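You operate a simulated robot arm through the tools that you are given. There is no shell and no other tool. Be economical: measure what you need, move in short steps, check, and stop when the job is done.

Carry out the task below with a simulated robot arm. There is one attempt and no reset: what you move stays moved.

Task
Scrub the tile clean, then lay it on the jack and raise it.
Fine: the teal pad scrubs and goes back; the tile lies on the plate before it rises. Set down upright: teal scrubbing pad. What is to be rubbed or washed off counts as gone when no trace of it is left.

It is judged by the outcome, as a careful person would: the job done as asked, and still so three seconds after it is handed in. It fails if anything else is knocked over, pushed out of place, dropped, spilled or broken.

Robot
A 7-joint arm with a two-finger parallel gripper, fixed in place. Base frame: the origin is at the foot of the arm, x ahead of it, y to its left, z up; the work surface is at about z = 0.86. Lengths are in m, angles in degrees, forces in N, time in s.
With the tool pointing down near the work surface it reaches from about 0.24 to 0.68 m from the base axis. Its first joint turns from -66.0 to 66.0 degrees. Payload 2.4 kg.
The TCP is the grasp point between the finger pads, 0.03 m short of the fingertips. In the tool frame z runs along the fingers and y along their closing line. The gripper opens to 0.094 m. The fingers are 0.028 m wide and 0.01 m thick; the gripper's body (0.05 by 0.096 m) begins 0.055 m behind the TCP.
Orientation is that of the tool frame in the base frame, as a unit quaternion [w, x, y, z]. With the fingers straight down and closing along the base's y, the tool's x points along the base's -x, its y along +y and its z along -z.

Tools
- The arm moves only by the tool drive_tool. Its arguments are lists of equal length, an entry for each row: "dp": the shift along the tool's x, y, z in m, a list of three; "delta_rot": the turn, a rotation vector about the tool's x, y, z in degrees, a list of three; "gripper": the closure, from 0 (fully open) to 1 (shut). In form: {"dp": [[dx, dy, dz], ...], "delta_rot": [[rx, ry, rz], ...], "gripper": [gripper, ...]}. A call has 1 to 8 rows; each row shifts and turns the commanded pose from where the row before left it, along the tool's axes as they then stand. A row lasts 0.2 s, in which the tool goes at most 0.05 m and 8.6 degrees; a call with a longer step from one row to the next is refused whole, and so is a gripper value outside its range. Where a pose cannot be reached the arm comes as near as it can. A force on the tool above 40 N (or 10 N above the force at the start of the call, whichever is more), or a blocked arm, ends the call early, and 0.2 s more pass. Each finger travels about 0.153 m/s and halts on what it meets, pressing with about 31 N; the grip force reading is that of the motor and also rises with nothing between the fingers. The clock runs only during rows and for 0.2 s after the last one: add rows that do not move to give the fingers time. It gives the time, the measured TCP pose, the force on the tool (base axes), the opening and the grip force at its end, in the units of the frame above (readings bear some noise), with the torque about the TCP (base axes, N m) and any sound that the robot's microphone picked up.
- Cameras (640 x 400 px; columns grow to the right, rows downward): "scene" is fixed at [0.0518, 0.4844, 1.4526]; the picture's right is [-0.62, -0.78, 0.00], its down [-0.40, 0.32, -0.86] and it looks along [0.67, -0.53, -0.51] (base axes); focal length 286 px, centre (320, 200). "wrist" rides on the gripper at [0.076, 0.014, -0.103] in the tool frame; the picture's right is [-0.18, 0.98, 0.00], its down [-0.75, -0.14, -0.64] and it looks along [-0.63, -0.12, 0.77] (tool axes); focal length 243 px, centre (320, 200). There is no depth. A picture from a camera that has moved, and an enlarged one, comes with that camera's place and axes in the base frame and with its lens.
- capture(camera): a new picture of that camera. The clock stands still meanwhile.
- zoom(camera, box): a new picture of the part [left, top, right, bottom] of that camera's present view, enlarged. The clock stands still meanwhile.
- close_job(): hands the job in; it is judged then, once.

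Work in short steps. Places have to be worked out from the pictures, the camera data and where the tool is seen: move nearer, look again, correct. Check each grasp and each placing, and mend what went wrong. You have 120 turns and 64 pictures in all, those below and enlarged ones among them. Open the gripper and draw the arm clear of the work before you hand the job in, unless the task says otherwise; then end with one line.

The tools are called as a command line: name --argument value ..., lists and objects as JSON in quotes. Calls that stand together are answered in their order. drive_tool: Moves the arm, as the interface text tells. Its arguments: {"type":"object","properties":{"dp":{"type":"array","items":{"type":"array","items":{"type":"number"}}},"delta_rot":{"type":"array","items":{"type":"array","items":{"type":"number"}}},"gripper":{"type":"array","items":{"type":"number"}}},"required":["dp","delta_rot","gripper"]} The other tools are called the same way: capture (camera) takes a picture; zoom (camera, box) takes an enlarged picture of a part of a camera's view; close_job () hands the job in.

At the start:

```text
t: 0.0
tcp_pos: [0.411, -0.0326, 1.3047]
orientation: [0.0, 0.0, 1.0, 0.0]
wrist_force: [-0.6, -0.2, -0.1]
moment: [0.0, 0.01, 0.04]
grip_width: 0.0939
gripper_force: 0.1
```

scene: 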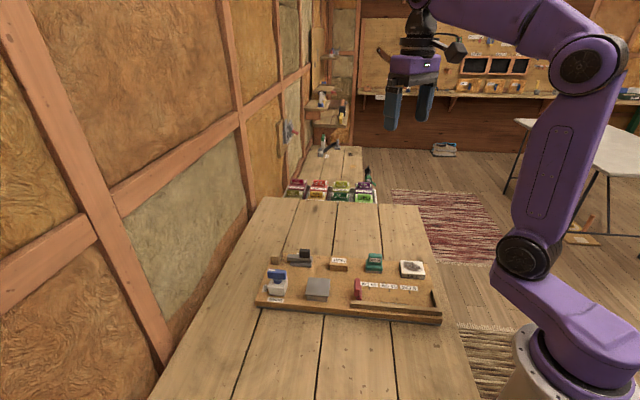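
wrist: 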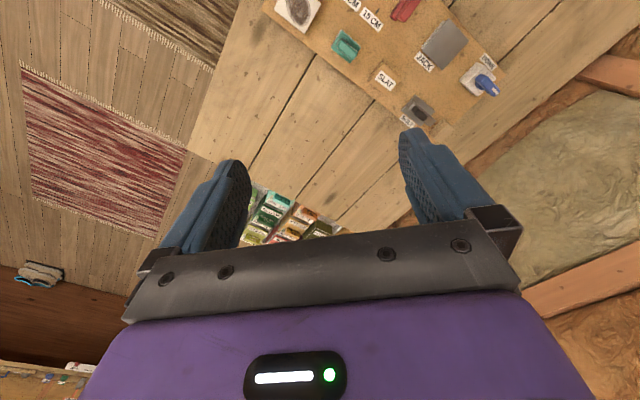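

The board carries several items; I zoom in to identify tile, pad and jack.

zoom --camera "scene" --box '[250, 240, 350, 310]'

zoom --camera "scene" --box '[340, 240, 450, 330]'

zoom --camera "wrist" --box '[260, 0, 520, 140]'

```text
5.71 times, centred on (300, 275) of scene
camera zoom: at [0.0518, 0.4844, 1.4526], right [-0.62, -0.78, 0.0], down [-0.4, 0.32, -0.86], along [0.67, -0.53, -0.51], focal length 1634 px, centre (434, -229)
```

zoom: 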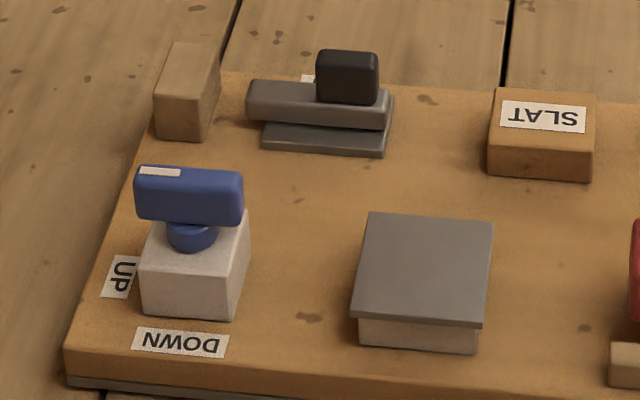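

```text
4.44 times, centred on (395, 285) of scene
camera zoom: at [0.0518, 0.4844, 1.4526], right [-0.62, -0.78, 0.0], down [-0.4, 0.32, -0.86], along [0.67, -0.53, -0.51], focal length 1271 px, centre (-13, -178)
```

zoom: 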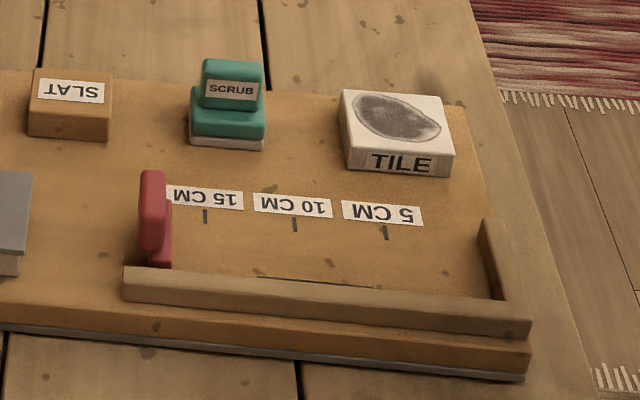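

```text
2.46 times, centred on (390, 70) of wrist
camera zoom: at [0.3349, -0.0179, 1.4085], right [0.18, 0.98, 0.0], down [0.75, -0.14, 0.64], along [0.63, -0.12, -0.77], focal length 597 px, centre (148, 520)
```

zoom: 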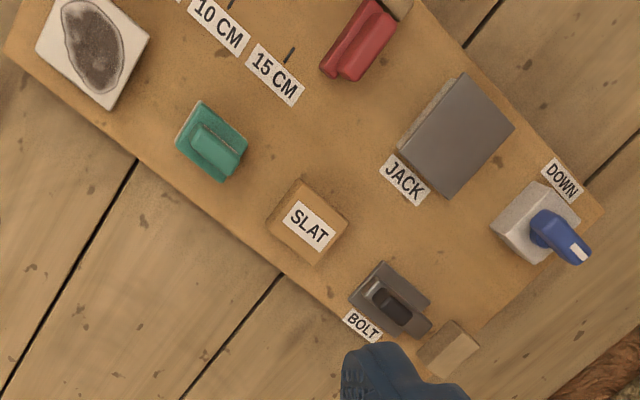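

Board is well seen: tile ≈(0.34,-0.06), pad ≈(0.41,0.01), jack ≈(0.445,0.18), switch ≈(0.52,0.25). I move lower and closer to look from above.

drive_tool --dp '[[0.02, 0.03, 0.03], [0.02, 0.03, 0.03], [0.02, 0.03, 0.03], [0.02, 0.03, 0.03]]' --delta_rot '[[0, 0, 0], [0, 0, 0], [0, 0, 0], [0, 0, 0]]' --gripper '[0, 0, 0, 0]'

capture --camera "wrist"

```text
t: 1.0
tcp_pos: [0.3303, 0.0875, 1.1824]
orientation: [-0.001, 0.001, 1.0, 0.001]
wrist_force: [-0.3, 0.0, 0.3]
moment: [0.0, -0.01, -0.01]
grip_width: 0.0939
gripper_force: 0.1
```

```text
58 pictures are left
camera wrist: at [0.255, 0.102, 1.2876], right [0.19, 0.98, 0.0], down [0.75, -0.14, 0.64], along [0.63, -0.12, -0.77], focal length 243 px, centre (320, 200)
```

wrist: 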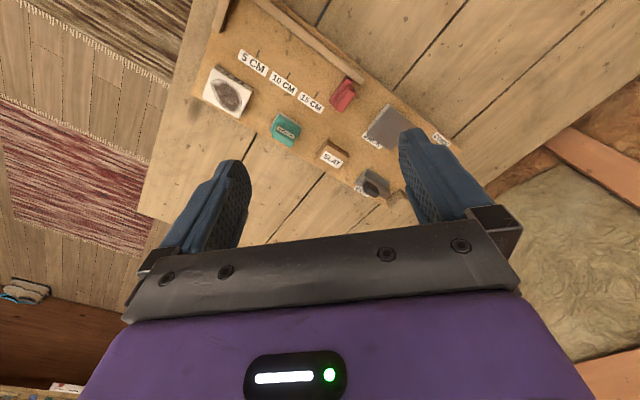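

Zoom in on the board to get precise centres and yaw.

zoom --camera "wrist" --box '[190, 40, 350, 160]'

zoom --camera "wrist" --box '[310, 70, 470, 220]'

```text
3.33 times, centred on (270, 100) of wrist
camera zoom: at [0.255, 0.102, 1.2876], right [0.19, 0.98, 0.0], down [0.75, -0.14, 0.64], along [0.63, -0.12, -0.77], focal length 809 px, centre (487, 533)
```

zoom: 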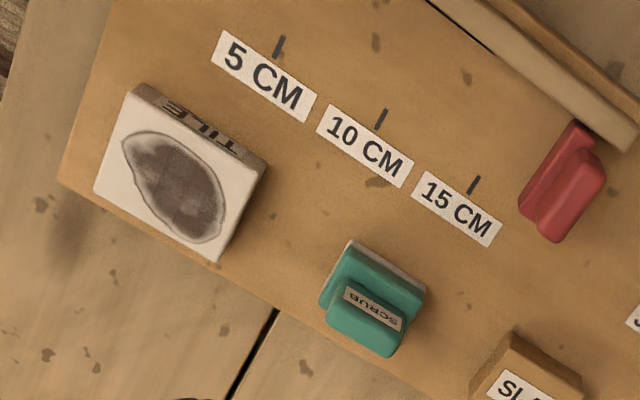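

```text
2.67 times, centred on (390, 145) of wrist
camera zoom: at [0.255, 0.102, 1.2876], right [0.19, 0.98, 0.0], down [0.75, -0.14, 0.64], along [0.63, -0.12, -0.77], focal length 647 px, centre (133, 347)
```

zoom: 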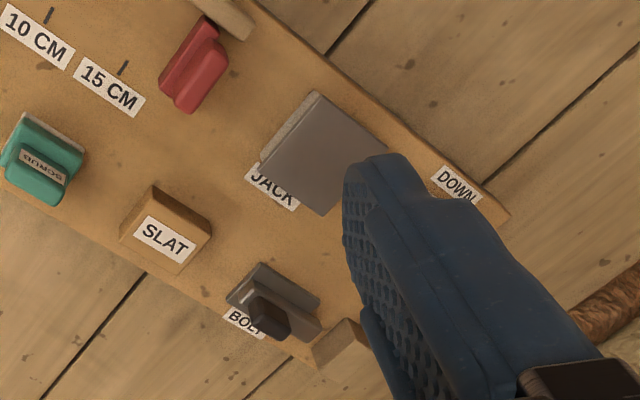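

Board axes lie at about 44° to the base; the pad's ridge is at ≈(0.407,0.018,0.93), tile centre ≈(0.338,-0.053). I go above the pad and turn the gripper so it closes across the ridge.

drive_tool --dp '[[-0.0257, -0.0232, 0.032], [-0.0257, -0.0232, 0.032], [-0.0257, -0.0232, 0.032], [0, 0, 0], [0, 0, 0], [0, 0, 0], [0, 0, 0], [0, 0, 0]]' --delta_rot '[[0, 0, 0], [0, 0, 0], [0, 0, 0], [0, 0, -8.5], [0, 0, -8.5], [0, 0, -8.5], [0, 0, -8.5], [0, 0, -8.5]]' --gripper '[0, 0, 0, 0, 0, 0, 0, 0]'

capture --camera "wrist"

```text
t: 2.8
tcp_pos: [0.4081, 0.0176, 1.0895]
orientation: [0.0, -0.365, 0.931, 0.001]
wrist_force: [-0.3, -0.1, 0.5]
moment: [-0.02, -0.01, -0.01]
grip_width: 0.0942
gripper_force: 0.1
```

```text
55 pictures are left
camera wrist: at [0.3425, -0.0228, 1.1927], right [-0.53, 0.85, 0.0], down [0.65, 0.41, 0.64], along [0.54, 0.34, -0.77], focal length 243 px, centre (320, 200)
```

wrist: 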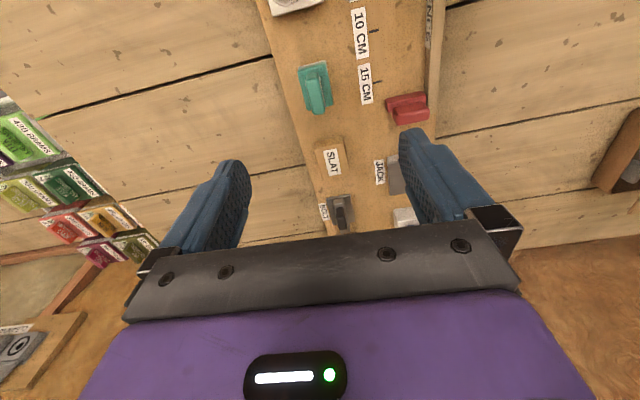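

Zoom on the pad and on the jack/bolt area from here.

zoom --camera "wrist" --box '[260, 0, 400, 130]'

zoom --camera "wrist" --box '[300, 130, 440, 240]'

```text
3.08 times, centred on (330, 65) of wrist
camera zoom: at [0.3425, -0.0228, 1.1927], right [-0.53, 0.85, 0.0], down [0.65, 0.41, 0.64], along [0.54, 0.34, -0.77], focal length 746 px, centre (289, 615)
```

zoom: 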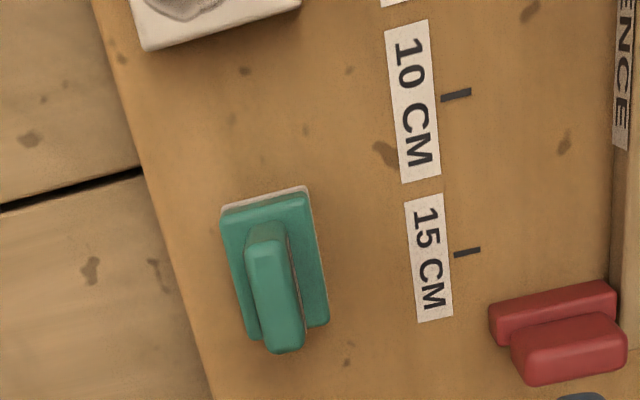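

```text
3.64 times, centred on (370, 185) of wrist
camera zoom: at [0.3425, -0.0228, 1.1927], right [-0.53, 0.85, 0.0], down [0.65, 0.41, 0.64], along [0.54, 0.34, -0.77], focal length 882 px, centre (138, 254)
```

zoom: 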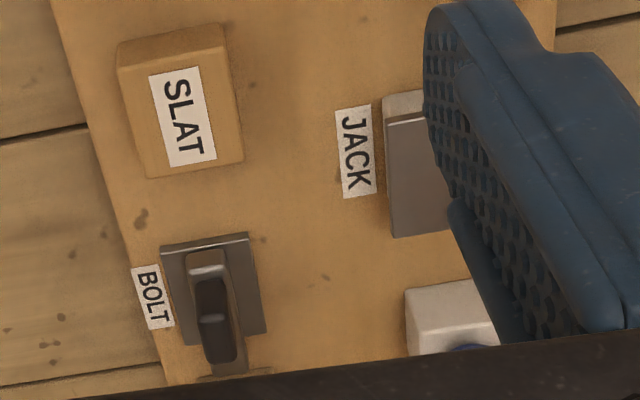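

Ridge centre computed at (0.4095, 0.0145), yaw ≈44°. I descend over the ridge, stopping slightly high to check.

drive_tool --dp '[[0.0012, -0.0034, 0.03], [0, 0, 0.04], [0, 0, 0.035], [0, 0, 0.03]]' --delta_rot '[[0, 0, -1.2], [0, 0, 0], [0, 0, 0], [0, 0, 0]]' --gripper '[0.3, 0.3, 0.3, 0.3]'

capture --camera "wrist"

zoom --camera "scene" --box '[340, 220, 450, 310]'

```text
t: 3.8
tcp_pos: [0.4092, 0.015, 0.9529]
orientation: [0.001, -0.372, 0.928, 0.0]
wrist_force: [-0.1, -0.1, -0.1]
moment: [-0.01, 0.01, 0.01]
grip_width: 0.066
gripper_force: 0.0
```

```text
52 pictures are left
camera wrist: at [0.3449, -0.0277, 1.0564], right [-0.55, 0.84, 0.0], down [0.64, 0.42, 0.64], along [0.54, 0.35, -0.77], focal length 243 px, centre (320, 200)
```

wrist: 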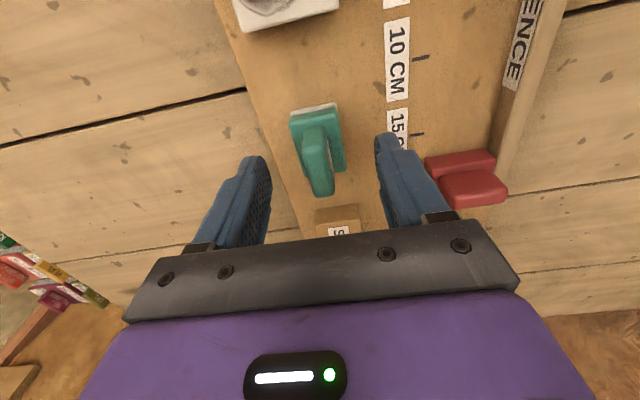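

```text
4.44 times, centred on (395, 265) of scene
camera zoom: at [0.0518, 0.4844, 1.4526], right [-0.62, -0.78, 0.0], down [-0.4, 0.32, -0.86], along [0.67, -0.53, -0.51], focal length 1271 px, centre (-13, -89)
```

zoom: 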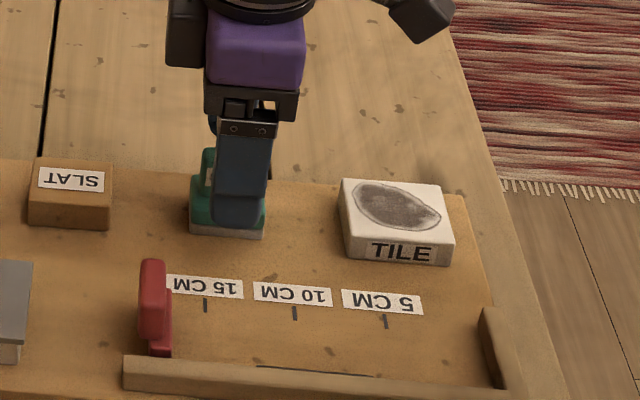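

Aligned with the ridge between the fingers. I go 12 mm lower and close.

drive_tool --dp '[[0, 0, 0.007], [0, 0, 0.005], [0, 0, 0], [0, 0, 0], [0, 0, 0], [0, 0, 0]]' --delta_rot '[[0, 0, 0], [0, 0, 0], [0, 0, 0], [0, 0, 0], [0, 0, 0], [0, 0, 0]]' --gripper '[0.3, 0.3, 0.6, 1, 1, 1]'

capture --camera "wrist"

```text
t: 5.2
tcp_pos: [0.4095, 0.015, 0.9414]
orientation: [0.0, -0.372, 0.928, -0.001]
wrist_force: [0.5, 0.9, -0.4]
moment: [0.01, -0.03, 0.01]
grip_width: 0.0172
gripper_force: 31.1
```

```text
50 pictures are left
camera wrist: at [0.345, -0.0274, 1.0454], right [-0.55, 0.84, 0.0], down [0.64, 0.42, 0.64], along [0.54, 0.35, -0.77], focal length 243 px, centre (320, 200)
```

wrist: 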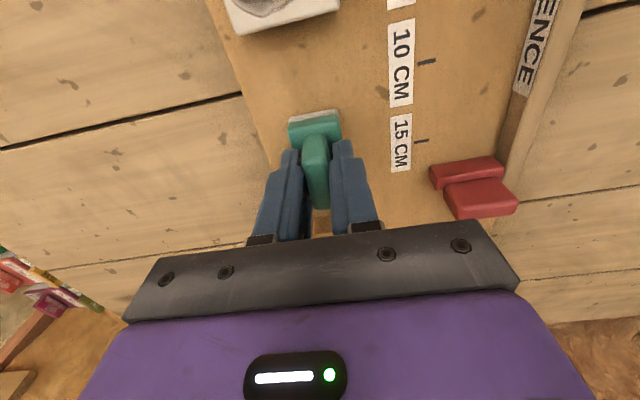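

Pad gripped (17 mm). Lift and carry it above the tile.

drive_tool --dp '[[0, 0, -0.03], [0, 0, -0.03], [0.033, 0, 0], [0.033, 0, 0], [0.0327, 0, 0], [0, 0, 0]]' --delta_rot '[[0, 0, 0], [0, 0, 0], [0, 0, 0], [0, 0, 0], [0, 0, 0], [0, 0, 0]]' --gripper '[1, 1, 1, 1, 1, 1]'

zoom --camera "scene" --box '[340, 220, 450, 310]'

capture --camera "wrist"

```text
t: 6.6
tcp_pos: [0.3379, -0.0545, 1.0009]
orientation: [0.0, -0.372, 0.928, 0.001]
wrist_force: [-0.4, 0.3, 0.0]
moment: [0.02, 0.01, 0.03]
grip_width: 0.0173
gripper_force: 31.2
```

```text
4.44 times, centred on (395, 265) of scene
camera zoom: at [0.0518, 0.4843, 1.4526], right [-0.62, -0.78, 0.0], down [-0.4, 0.32, -0.86], along [0.67, -0.53, -0.51], focal length 1271 px, centre (-13, -89)
```

zoom: 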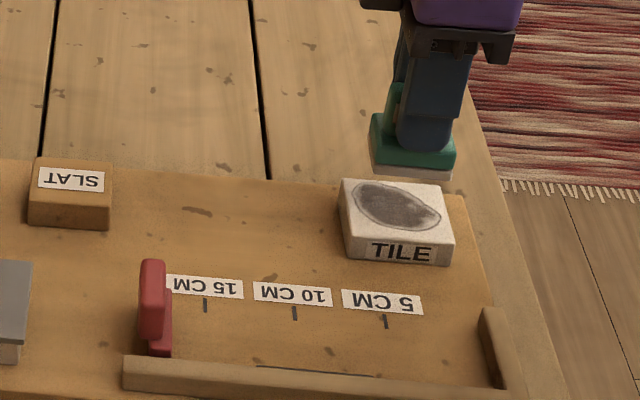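

```text
48 pictures are left
camera wrist: at [0.2733, -0.0959, 1.1052], right [-0.55, 0.84, 0.0], down [0.64, 0.42, 0.64], along [0.54, 0.35, -0.77], focal length 243 px, centre (320, 200)
```

wrist: 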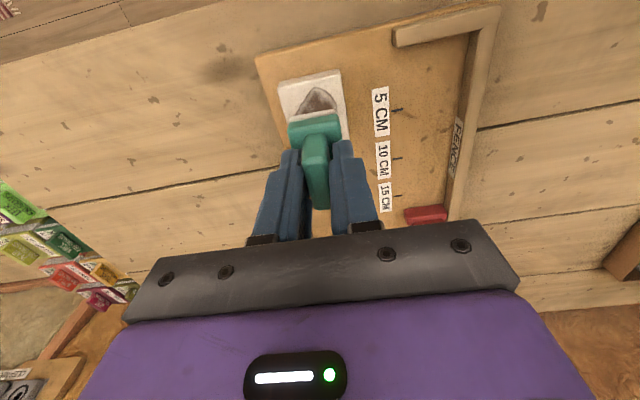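

Pad is above the tile; descend until light contact.

drive_tool --dp '[[0, 0, 0.022], [0, 0, 0.004], [0, 0, 0.003], [0, 0, 0]]' --delta_rot '[[0, 0, 0], [0, 0, 0], [0, 0, 0], [0, 0, 0]]' --gripper '[1, 1, 1, 1]'

```text
t: 7.6
tcp_pos: [0.3391, -0.0525, 0.9731]
orientation: [0.0, -0.372, 0.928, 0.0]
wrist_force: [0.5, -0.4, -0.4]
moment: [-0.02, 0.01, 0.01]
grip_width: 0.0173
gripper_force: 31.2
```

drive_tool --dp '[[0, 0, 0.002], [0, 0, 0.002], [0, 0, 0.002], [0, 0, 0]]' --delta_rot '[[0, 0, 0], [0, 0, 0], [0, 0, 0], [0, 0, 0]]' --gripper '[1, 1, 1, 1]'

zoom --camera "scene" --box '[380, 240, 440, 290]'

```text
t: 8.6
tcp_pos: [0.3378, -0.0535, 0.9662]
orientation: [0.001, -0.372, 0.928, 0.0]
wrist_force: [0.8, 0.3, -0.6]
moment: [0.03, -0.02, -0.02]
grip_width: 0.0169
gripper_force: 31.6
```

```text
8.00 times, centred on (410, 265) of scene
camera zoom: at [0.0518, 0.4844, 1.4526], right [-0.62, -0.78, 0.0], down [-0.4, 0.32, -0.86], along [0.67, -0.53, -0.51], focal length 2287 px, centre (-400, -320)
```

zoom: 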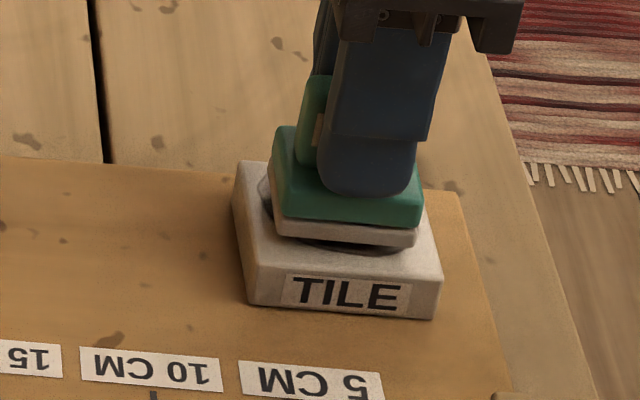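

A small gap remains; continue in millimetre steps until force rises.

drive_tool --dp '[[0, 0, 0.0015], [0, 0, 0.0015], [0, 0, 0]]' --delta_rot '[[0, 0, 0], [0, 0, 0], [0, 0, 0]]' --gripper '[1, 1, 1]'

```text
t: 9.4
tcp_pos: [0.3368, -0.0545, 0.9641]
orientation: [-0.001, -0.372, 0.928, 0.0]
wrist_force: [0.0, 0.1, -1.1]
moment: [-0.02, 0.0, -0.01]
grip_width: 0.0172
gripper_force: 31.2
```

drive_tool --dp '[[0, 0, 0.0015], [0, 0, 0.001], [0, 0, 0]]' --delta_rot '[[0, 0, 0], [0, 0, 0], [0, 0, 0]]' --gripper '[1, 1, 1]'

```text
t: 10.2
tcp_pos: [0.3378, -0.0549, 0.9623]
orientation: [0.001, -0.371, 0.929, 0.0]
wrist_force: [0.6, -1.7, 5.6]
moment: [-0.02, 0.05, 0.01]
grip_width: 0.0173
gripper_force: 30.9
```

Contact at ~5.6 N. Begin rubbing with small strokes and check that the tile stays put.

drive_tool --dp '[[0.006, 0, 0], [-0.012, 0, 0], [0.006, 0.008, 0], [0, -0.016, 0], [0.006, 0.008, 0], [-0.012, 0, 0], [0.006, 0, 0]]' --delta_rot '[[0, 0, 0], [0, 0, 0], [0, 0, 0], [0, 0, 0], [0, 0, 0], [0, 0, 0], [0, 0, 0]]' --gripper '[1, 1, 1, 1, 1, 1, 1]'

zoom --camera "scene" --box '[380, 240, 440, 290]'

```text
t: 11.8
tcp_pos: [0.3377, -0.0533, 0.9605]
orientation: [0.0, -0.372, 0.928, 0.0]
wrist_force: [-0.7, 0.5, -0.7]
moment: [0.0, -0.01, 0.01]
grip_width: 0.0173
gripper_force: 30.7
```

```text
8.00 times, centred on (410, 265) of scene
camera zoom: at [0.0518, 0.4844, 1.4526], right [-0.62, -0.78, 0.0], down [-0.4, 0.32, -0.86], along [0.67, -0.53, -0.51], focal length 2287 px, centre (-400, -320)
```

zoom: 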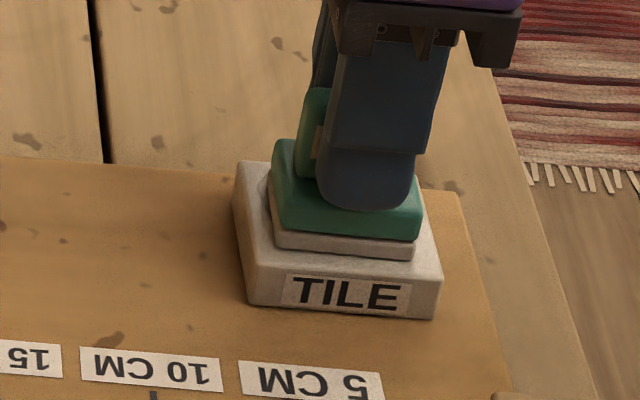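

Tile hasn't moved, but force is low. Press a bit and rub more over the whole face.

drive_tool --dp '[[0, 0, 0.0015], [0, 0.009, 0], [0.008, 0, 0], [-0.016, 0, 0], [0, -0.009, 0], [0.016, 0, 0], [0, -0.009, 0], [-0.016, 0, 0]]' --delta_rot '[[0, 0, 0], [0, 0, 0], [0, 0, 0], [0, 0, 0], [0, 0, 0], [0, 0, 0], [0, 0, 0], [0, 0, 0]]' --gripper '[1, 1, 1, 1, 1, 1, 1, 1]'

zoom --camera "scene" --box '[380, 240, 440, 290]'

```text
t: 13.5
tcp_pos: [0.3377, -0.0641, 0.9576]
orientation: [-0.003, -0.372, 0.928, 0.001]
wrist_force: [-5.7, 1.0, 21.0]
moment: [0.11, -0.08, 0.02]
grip_width: 0.0172
gripper_force: 30.8
stopped in row 8: the force on the tool passed its limit at 51 N (the readings are from after the stop); the commanded pose is now the measured one
```

```text
8.00 times, centred on (410, 265) of scene
camera zoom: at [0.0514, 0.4844, 1.4526], right [-0.62, -0.78, 0.0], down [-0.4, 0.32, -0.86], along [0.67, -0.53, -0.51], focal length 2287 px, centre (-400, -320)
```

zoom: 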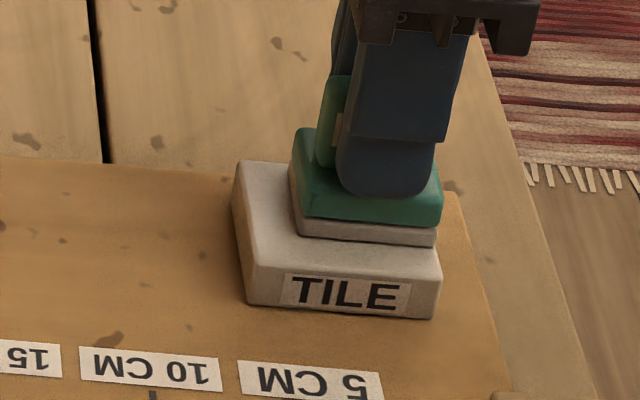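

Force peaked but nothing moved. Lift off and inspect the tile.

drive_tool --dp '[[0, 0, -0.005], [0, 0, -0.035], [0, 0, -0.03], [0, 0, 0]]' --delta_rot '[[0, 0, 0], [0, 0, 0], [0, 0, 0], [0, 0, 0]]' --gripper '[1, 1, 1, 1]'

zoom --camera "scene" --box '[380, 240, 440, 290]'

```text
t: 14.5
tcp_pos: [0.3389, -0.0644, 1.029]
orientation: [-0.003, -0.371, 0.929, 0.002]
wrist_force: [0.6, -0.4, -0.2]
moment: [-0.02, 0.04, -0.03]
grip_width: 0.0176
gripper_force: 31.0
```

```text
8.00 times, centred on (410, 265) of scene
camera zoom: at [0.0518, 0.4844, 1.4526], right [-0.62, -0.78, 0.0], down [-0.4, 0.32, -0.86], along [0.67, -0.53, -0.51], focal length 2287 px, centre (-400, -320)
```

zoom: 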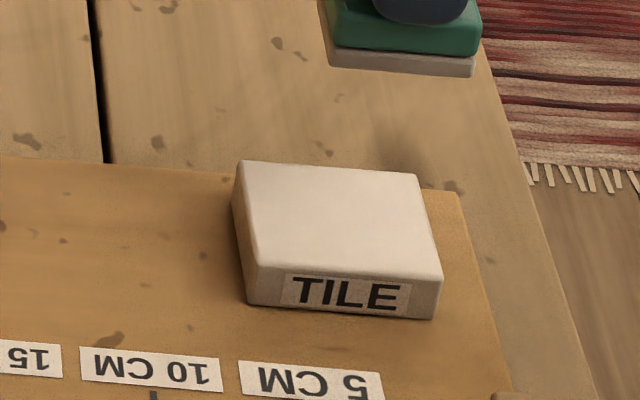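

Looks clean; zoom tighter to check for faint traces.

zoom --camera "scene" --box '[398, 257, 426, 277]'

capture --camera "wrist"

```text
16.00 times, centred on (412, 267) of scene
camera zoom: at [0.0518, 0.4844, 1.4526], right [-0.62, -0.78, 0.0], down [-0.4, 0.32, -0.86], along [0.67, -0.53, -0.51], focal length 4575 px, centre (-1152, -872)
```

zoom: 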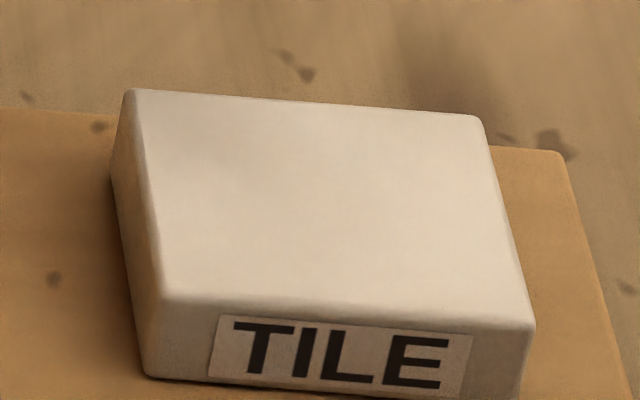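

```text
42 pictures are left
camera wrist: at [0.2753, -0.1061, 1.1349], right [-0.54, 0.84, 0.0], down [0.65, 0.42, 0.64], along [0.53, 0.35, -0.77], focal length 243 px, centre (320, 200)
```

wrist: 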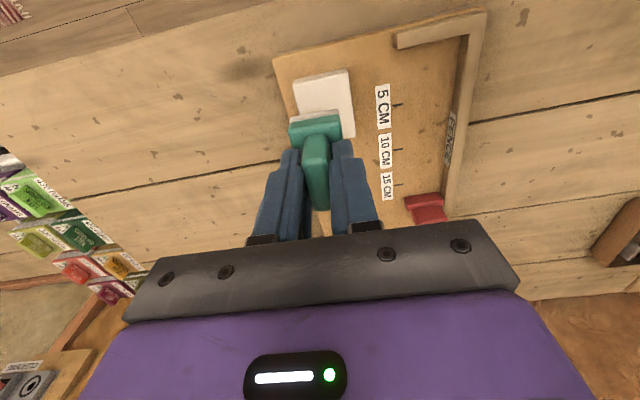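

No trace left. Carry the pad back to its original spot, coming down to just above the board.

drive_tool --dp '[[-0.0353, 0.0029, 0], [-0.0353, 0.0029, 0], [-0.0353, 0.003, 0], [0, 0, 0.04], [0, 0, 0.036], [0, 0, 0]]' --delta_rot '[[0, 0, 0], [0, 0, 0], [0, 0, 0], [0, 0, 0], [0, 0, 0], [0, 0, 0]]' --gripper '[1, 1, 1, 1, 1, 1]'

zoom --camera "scene" --box '[340, 240, 420, 290]'

```text
t: 15.9
tcp_pos: [0.4071, 0.015, 0.9528]
orientation: [-0.004, -0.371, 0.929, 0.002]
wrist_force: [0.5, 0.6, 0.4]
moment: [0.0, 0.01, -0.01]
grip_width: 0.0176
gripper_force: 31.1
```

```text
8.00 times, centred on (380, 265) of scene
camera zoom: at [0.0518, 0.4844, 1.4526], right [-0.62, -0.78, 0.0], down [-0.4, 0.32, -0.86], along [0.67, -0.53, -0.51], focal length 2287 px, centre (-160, -320)
```

zoom: 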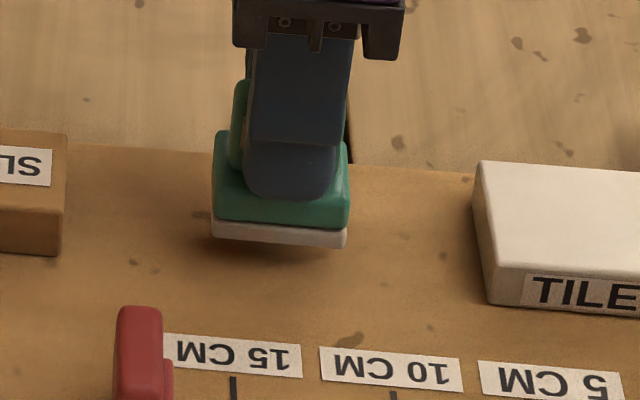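

Lower the last centimetre until contact.

drive_tool --dp '[[-0.0015, -0.001, 0.006], [0, 0, 0.003], [0, 0, 0.0015], [0, 0, 0]]' --delta_rot '[[0, 0, 0], [0, 0, 0], [0, 0, 0], [0, 0, 0]]' --gripper '[1, 1, 1, 1]'

```text
t: 16.9
tcp_pos: [0.4099, 0.0152, 0.9413]
orientation: [-0.003, -0.371, 0.929, 0.002]
wrist_force: [-0.1, 0.6, 0.4]
moment: [-0.02, 0.0, -0.02]
grip_width: 0.0172
gripper_force: 31.0
```

drive_tool --dp '[[0, 0, 0.001], [0, 0, 0.001], [0, 0, 0]]' --delta_rot '[[0, 0, 0], [0, 0, 0], [0, 0, 0]]' --gripper '[1, 1, 1]'

zoom --camera "scene" --box '[340, 240, 420, 290]'

```text
t: 17.7
tcp_pos: [0.4099, 0.0147, 0.9395]
orientation: [-0.003, -0.371, 0.929, 0.002]
wrist_force: [-0.6, 0.7, -0.5]
moment: [0.02, 0.03, -0.01]
grip_width: 0.0173
gripper_force: 31.1
```

```text
8.00 times, centred on (380, 265) of scene
camera zoom: at [0.0518, 0.4844, 1.4526], right [-0.62, -0.78, 0.0], down [-0.4, 0.32, -0.86], along [0.67, -0.53, -0.51], focal length 2287 px, centre (-160, -320)
```

zoom: 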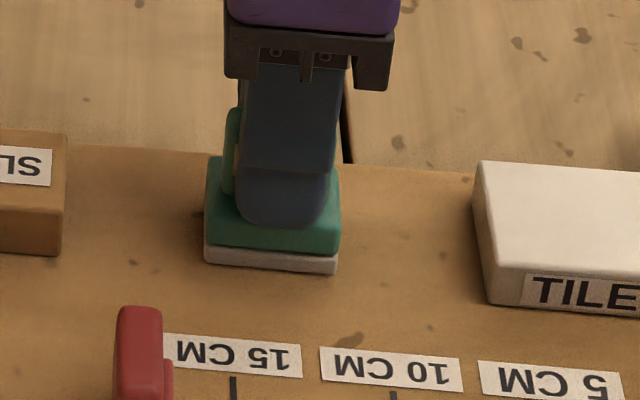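

It is back at the same pixels as originally, almost touching. One more mm and then release.

drive_tool --dp '[[0, 0, 0.001], [0, 0, 0.0005], [0, 0, 0]]' --delta_rot '[[0, 0, 0], [0, 0, 0], [0, 0, 0]]' --gripper '[1, 1, 1]'

```text
t: 18.7
tcp_pos: [0.4101, 0.0161, 0.9399]
orientation: [-0.002, -0.372, 0.928, 0.001]
wrist_force: [-3.9, 0.5, 13.5]
moment: [0.07, 0.02, -0.01]
grip_width: 0.0175
gripper_force: 31.6
stopped in row 3: the force on the tool passed its limit at 41 N (the readings are from after the stop); the commanded pose is now the measured one
```

Firm contact. Ease half a mm, open and lift clear.

drive_tool --dp '[[0, 0, -0.0008], [0, 0, 0], [0, 0, 0], [0, 0, -0.03], [0, 0, -0.05], [0, 0, 0]]' --delta_rot '[[0, 0, 0], [0, 0, 0], [0, 0, 0], [0, 0, 0], [0, 0, 0], [0, 0, 0]]' --gripper '[1, 0.5, 0.4, 0.4, 0.3, 0.2]'

zoom --camera "scene" --box '[340, 240, 450, 310]'

capture --camera "wrist"

```text
t: 20.1
tcp_pos: [0.4106, 0.0152, 1.0207]
orientation: [-0.002, -0.372, 0.928, 0.001]
wrist_force: [0.1, 0.7, 0.1]
moment: [-0.02, 0.03, -0.01]
grip_width: 0.0753
gripper_force: 0.2
```

```text
5.71 times, centred on (395, 275) of scene
camera zoom: at [0.0518, 0.4844, 1.4526], right [-0.62, -0.78, 0.0], down [-0.4, 0.32, -0.86], along [0.67, -0.53, -0.51], focal length 1634 px, centre (-109, -229)
```

zoom: 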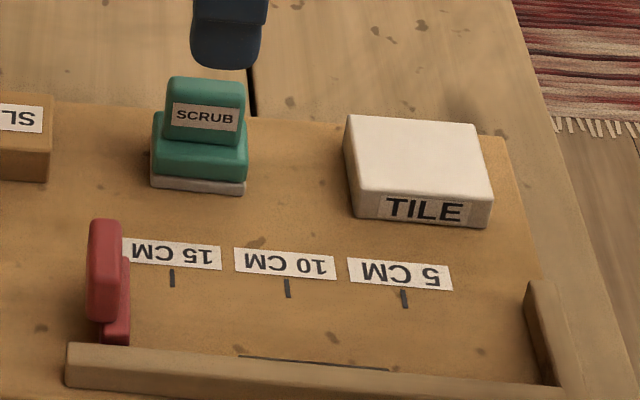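

```text
38 pictures are left
camera wrist: at [0.3462, -0.0268, 1.1246], right [-0.55, 0.84, 0.0], down [0.65, 0.42, 0.64], along [0.53, 0.35, -0.77], focal length 243 px, centre (320, 200)
```

wrist: 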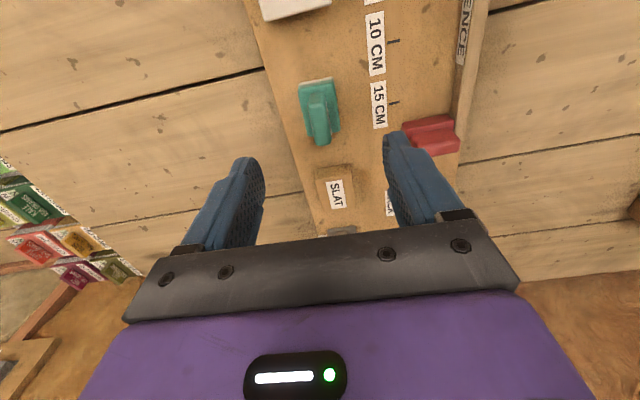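

Pad is back and upright. Now move over the tile with the gripper fully open and check alignment.

drive_tool --dp '[[0.0332, 0.0003, 0], [0.0332, 0.0003, 0], [0.0332, 0.0003, 0], [0, 0, 0.03], [0, 0, 0.015], [0, 0, 0]]' --delta_rot '[[0, 0, 0], [0, 0, 0], [0, 0, 0], [0, 0, 0], [0, 0, 0], [0, 0, 0]]' --gripper '[0, 0, 0, 0, 0, 0]'

capture --camera "wrist"

zoom --camera "scene" --box '[380, 230, 440, 290]'

```text
t: 21.5
tcp_pos: [0.3366, -0.0537, 0.9758]
orientation: [-0.002, -0.371, 0.928, 0.001]
wrist_force: [-0.1, -0.4, -0.7]
moment: [0.0, 0.03, 0.0]
grip_width: 0.0937
gripper_force: 0.1
```

```text
37 pictures are left
camera wrist: at [0.2736, -0.0952, 1.0793], right [-0.54, 0.84, 0.0], down [0.65, 0.42, 0.64], along [0.53, 0.35, -0.77], focal length 243 px, centre (320, 200)
```

wrist: 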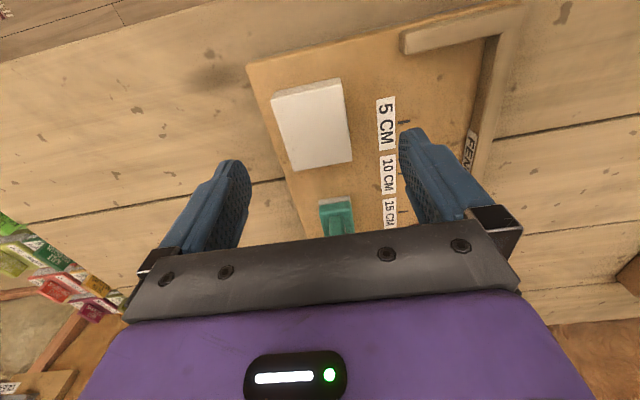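

```text
6.67 times, centred on (410, 260) of scene
camera zoom: at [0.0518, 0.4844, 1.4526], right [-0.62, -0.78, 0.0], down [-0.4, 0.32, -0.86], along [0.67, -0.53, -0.51], focal length 1906 px, centre (-280, -200)
```

zoom: 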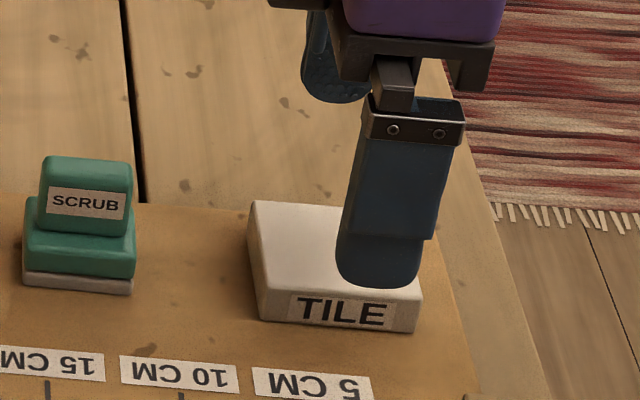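

Tile is centred between the fingers. Descend to TCP z≈0.929 and close.

drive_tool --dp '[[0, 0, 0.025], [0, 0, 0.015], [0, 0, 0.007], [0, 0, 0], [0, 0, 0], [0, 0, 0], [0, 0, 0]]' --delta_rot '[[0, 0, 0], [0, 0, 0], [0, 0, 0], [0, 0, 0], [0, 0, 0], [0, 0, 0], [0, 0, 0]]' --gripper '[0, 0, 0, 0.3, 0.7, 1, 1]'

zoom --camera "scene" --box '[380, 230, 440, 290]'

```text
t: 23.1
tcp_pos: [0.3375, -0.0547, 0.9281]
orientation: [-0.002, -0.372, 0.928, 0.001]
wrist_force: [0.9, 0.9, 0.3]
moment: [-0.01, -0.05, -0.01]
grip_width: 0.0491
gripper_force: 31.2
```

```text
6.67 times, centred on (410, 260) of scene
camera zoom: at [0.0518, 0.4844, 1.4526], right [-0.62, -0.78, 0.0], down [-0.4, 0.32, -0.86], along [0.67, -0.53, -0.51], focal length 1906 px, centre (-280, -200)
```

zoom: 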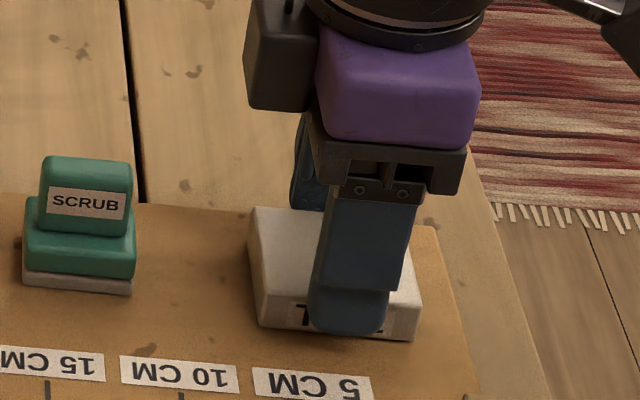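

Tile gripped (49 mm), fingertips above its underside. Lift and carry towards the jack (plate centre est. (0.437,0.184), top ≈0.91).

drive_tool --dp '[[0, 0, -0.03], [0, 0, -0.045], [0, 0, -0.045], [-0.04, 0.018, 0], [-0.04, 0.018, 0], [-0.04, 0.018, 0], [-0.04, 0.018, 0], [0, 0, 0]]' --delta_rot '[[0, 0, 0], [0, 0, 0], [0, 0, 0], [0, 0, 0], [0, 0, 0], [0, 0, 0], [0, 0, 0], [0, 0, 0]]' --gripper '[1, 1, 1, 1, 1, 1, 1, 1]'

capture --camera "wrist"

capture --camera "scene"

```text
t: 24.9
tcp_pos: [0.404, 0.1111, 1.0489]
orientation: [-0.003, -0.371, 0.929, 0.002]
wrist_force: [0.1, -0.5, -0.9]
moment: [0.0, 0.0, 0.0]
grip_width: 0.0492
gripper_force: 31.1
```

```text
34 pictures are left
camera wrist: at [0.3399, 0.069, 1.1525], right [-0.54, 0.84, 0.0], down [0.65, 0.42, 0.64], along [0.53, 0.35, -0.77], focal length 243 px, centre (320, 200)
```

wrist: 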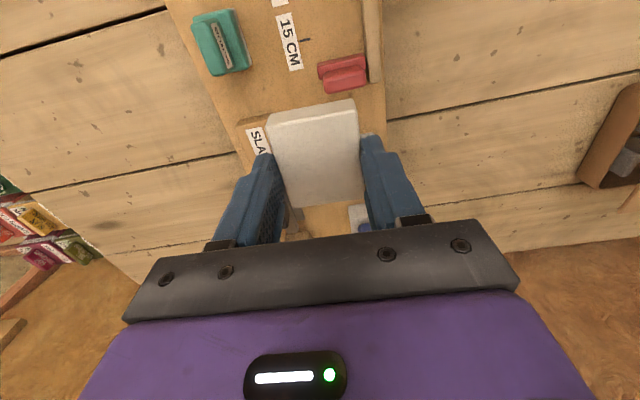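

```text
33 pictures are left
```

scene: 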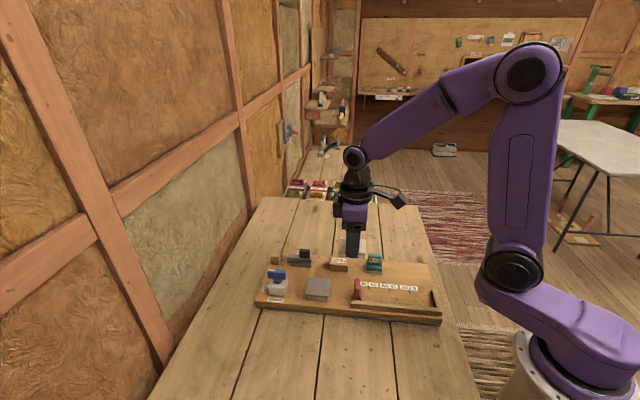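

Continue to above the jack plate, hovering ~2 cm above for a check.

drive_tool --dp '[[-0.037, 0.015, 0], [-0.0371, 0.015, 0], [0, 0, 0.04], [0, 0, 0.035], [0, 0, 0]]' --delta_rot '[[0, 0, 0], [0, 0, 0], [0, 0, 0], [0, 0, 0], [0, 0, 0]]' --gripper '[1, 1, 1, 1, 1]'

zoom --camera "scene" --box '[260, 240, 360, 310]'

capture --camera "wrist"

```text
t: 26.1
tcp_pos: [0.4372, 0.1816, 0.9723]
orientation: [-0.002, -0.371, 0.929, 0.001]
wrist_force: [0.2, 0.0, -1.3]
moment: [-0.01, 0.02, 0.01]
grip_width: 0.0494
gripper_force: 31.4
```

```text
5.71 times, centred on (310, 275) of scene
camera zoom: at [0.0518, 0.4844, 1.4526], right [-0.62, -0.78, 0.0], down [-0.4, 0.32, -0.86], along [0.67, -0.53, -0.51], focal length 1634 px, centre (377, -229)
```

zoom: 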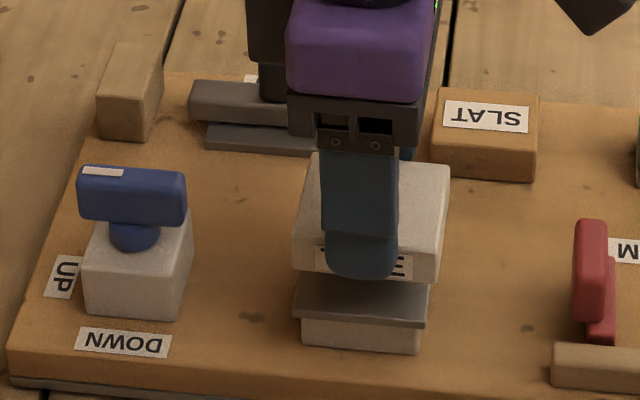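

```text
31 pictures are left
camera wrist: at [0.3725, 0.1405, 1.077], right [-0.54, 0.84, 0.0], down [0.65, 0.42, 0.64], along [0.53, 0.35, -0.77], focal length 243 px, centre (320, 200)
```

wrist: 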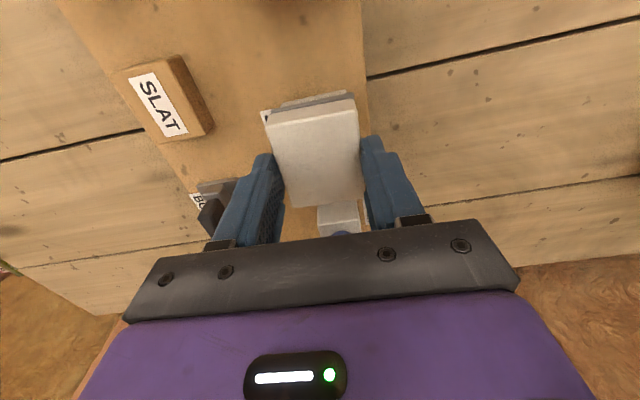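

Tile aligned with the plate within ~2 mm. Nudge 2 mm along and lower gently.

drive_tool --dp '[[-0.002, 0, 0.01], [0, 0, 0.008], [0, 0, 0.003], [0, 0, 0]]' --delta_rot '[[0, 0, 0], [0, 0, 0], [0, 0, 0], [0, 0, 0]]' --gripper '[1, 1, 1, 1]'

zoom --camera "scene" --box '[290, 260, 350, 310]'

```text
t: 27.1
tcp_pos: [0.4384, 0.1844, 0.9529]
orientation: [-0.001, -0.371, 0.928, 0.001]
wrist_force: [-5.9, -2.3, 25.3]
moment: [-0.14, 0.19, 0.0]
grip_width: 0.0495
gripper_force: 30.8
```

```text
8.00 times, centred on (320, 285) of scene
camera zoom: at [0.0513, 0.4841, 1.4527], right [-0.62, -0.78, 0.0], down [-0.4, 0.32, -0.86], along [0.67, -0.53, -0.51], focal length 2287 px, centre (320, -480)
```

zoom: 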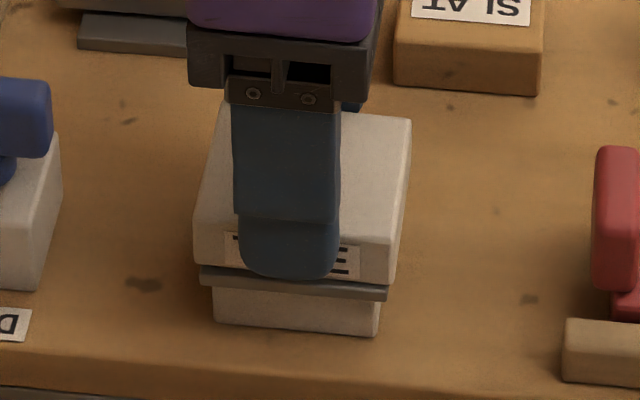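

Contact; tile sits squarely on the plate. Ease, open and lift straight up.

drive_tool --dp '[[0, 0, -0.0015], [0, 0, 0], [0, 0, 0], [0, 0, -0.02], [0, 0, -0.045], [0, 0, -0.045], [0, 0, 0]]' --delta_rot '[[0, 0, 0], [0, 0, 0], [0, 0, 0], [0, 0, 0], [0, 0, 0], [0, 0, 0], [0, 0, 0]]' --gripper '[1, 0.3, 0, 0, 0, 0, 0]'

zoom --camera "scene" --box '[255, 240, 345, 310]'

capture --camera "wrist"

```text
t: 28.7
tcp_pos: [0.4377, 0.1843, 1.0633]
orientation: [-0.003, -0.372, 0.928, 0.001]
wrist_force: [-0.1, 0.6, 0.1]
moment: [0.02, 0.0, -0.01]
grip_width: 0.0942
gripper_force: 0.1
```

```text
5.71 times, centred on (300, 275) of scene
camera zoom: at [0.0518, 0.4844, 1.4526], right [-0.62, -0.78, 0.0], down [-0.4, 0.32, -0.86], along [0.67, -0.53, -0.51], focal length 1634 px, centre (434, -229)
```

zoom: 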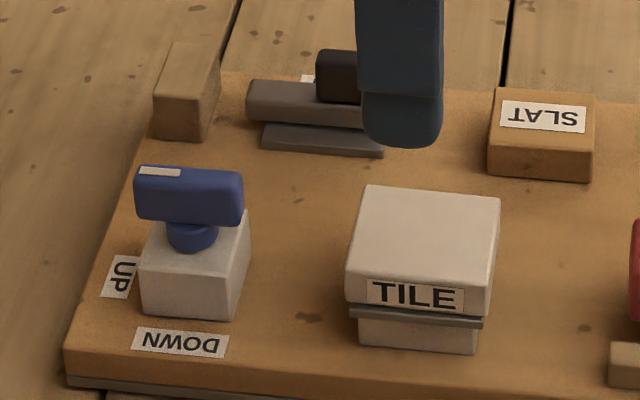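

```text
28 pictures are left
camera wrist: at [0.3743, 0.1416, 1.1681], right [-0.55, 0.84, 0.0], down [0.65, 0.42, 0.64], along [0.53, 0.35, -0.77], focal length 243 px, centre (320, 200)
```

wrist: 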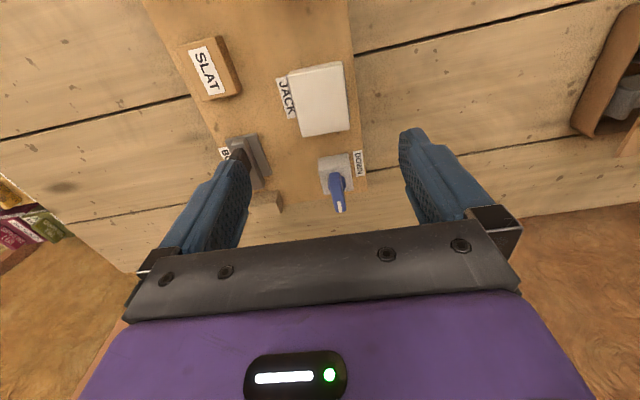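

zoom --camera "wrist" --box '[290, 130, 390, 220]'

zoom --camera "scene" --box '[262, 262, 297, 306]'

```text
4.44 times, centred on (340, 175) of wrist
camera zoom: at [0.3743, 0.1416, 1.1681], right [-0.55, 0.84, 0.0], down [0.65, 0.42, 0.64], along [0.53, 0.35, -0.77], focal length 1078 px, centre (231, 311)
```

zoom: 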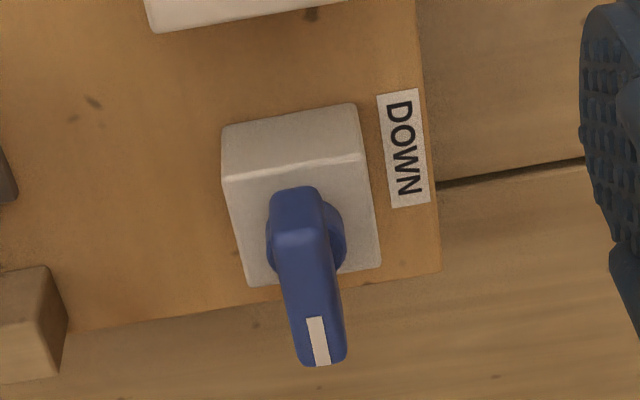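

```text
9.09 times, centred on (280, 284) of scene
camera zoom: at [0.0518, 0.4844, 1.4526], right [-0.62, -0.78, 0.0], down [-0.4, 0.32, -0.86], along [0.67, -0.53, -0.51], focal length 2599 px, centre (688, -564)
```

zoom: 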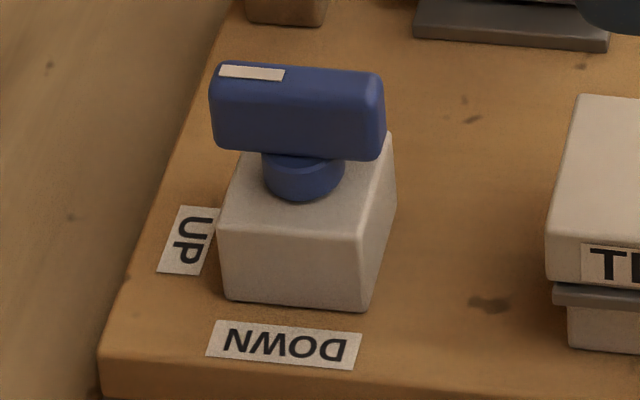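

Tile rests flat on the plate. The switch handle (bar, top z≈0.955, hub ≈(0.507,0.254)) has its mark toward UP while the jack is down, so it probably needs cycling; I position over it and look closer.

drive_tool --dp '[[-0.033, 0.0008, 0], [-0.033, 0.0008, 0], [-0.0323, 0.0009, 0], [0, 0, 0.03], [0, 0, 0.03], [0, 0, 0]]' --delta_rot '[[0, 0, 0], [0, 0, 0], [0, 0, 0], [0, 0, 0], [0, 0, 0], [0, 0, 0]]' --gripper '[0.3, 0.3, 0.3, 0.5, 0.5, 0.5]'

capture --camera "wrist"

zoom --camera "scene" --box '[250, 230, 340, 310]'

```text
t: 30.1
tcp_pos: [0.5073, 0.2529, 1.0028]
orientation: [-0.002, -0.371, 0.929, 0.001]
wrist_force: [0.8, -0.3, 0.7]
moment: [0.0, -0.02, -0.01]
grip_width: 0.0469
gripper_force: 0.0
```

```text
25 pictures are left
camera wrist: at [0.4438, 0.2112, 1.1073], right [-0.54, 0.84, 0.0], down [0.65, 0.42, 0.64], along [0.54, 0.35, -0.77], focal length 243 px, centre (320, 200)
```

wrist: 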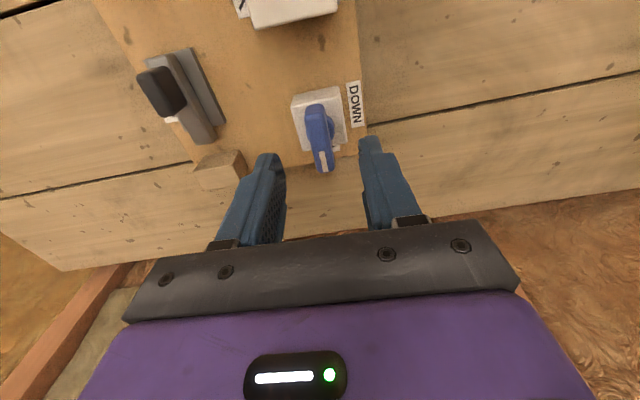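

```text
5.00 times, centred on (295, 270) of scene
camera zoom: at [0.0518, 0.4844, 1.4526], right [-0.62, -0.78, 0.0], down [-0.4, 0.32, -0.86], along [0.67, -0.53, -0.51], focal length 1430 px, centre (445, -150)
```

zoom: 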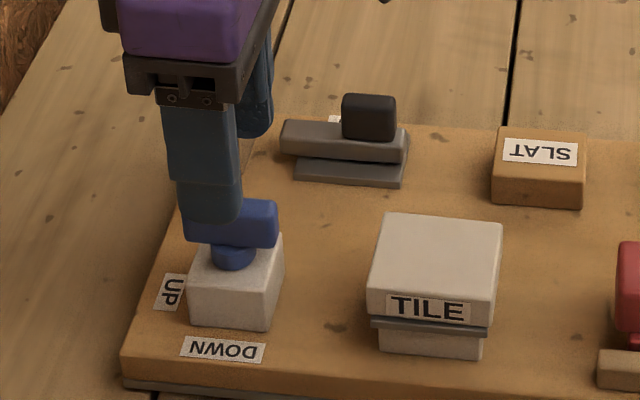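

The bar lies centred between the fingers. Descend and grip it.

drive_tool --dp '[[0.001, 0, 0.015], [0, 0, 0.014], [0, 0, 0.006], [0, 0, 0], [0, 0, 0], [0, 0, 0]]' --delta_rot '[[0, 0, 0], [0, 0, 0], [0, 0, 0], [0, 0, 0], [0, 0, 0], [0, 0, 0]]' --gripper '[0.5, 0.5, 0.5, 0.8, 1, 1]'

zoom --camera "scene" --box '[250, 230, 340, 310]'

```text
t: 31.5
tcp_pos: [0.5074, 0.2519, 0.9688]
orientation: [-0.002, -0.373, 0.928, 0.0]
wrist_force: [3.5, -2.6, 0.3]
moment: [-0.15, -0.35, 0.92]
grip_width: 0.0138
gripper_force: 30.8
```

```text
5.00 times, centred on (295, 270) of scene
camera zoom: at [0.0519, 0.4843, 1.4526], right [-0.62, -0.78, 0.0], down [-0.4, 0.32, -0.86], along [0.67, -0.53, -0.51], focal length 1430 px, centre (445, -150)
```

zoom: 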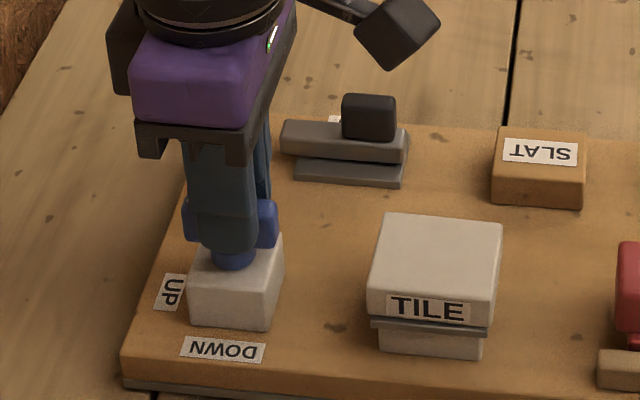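

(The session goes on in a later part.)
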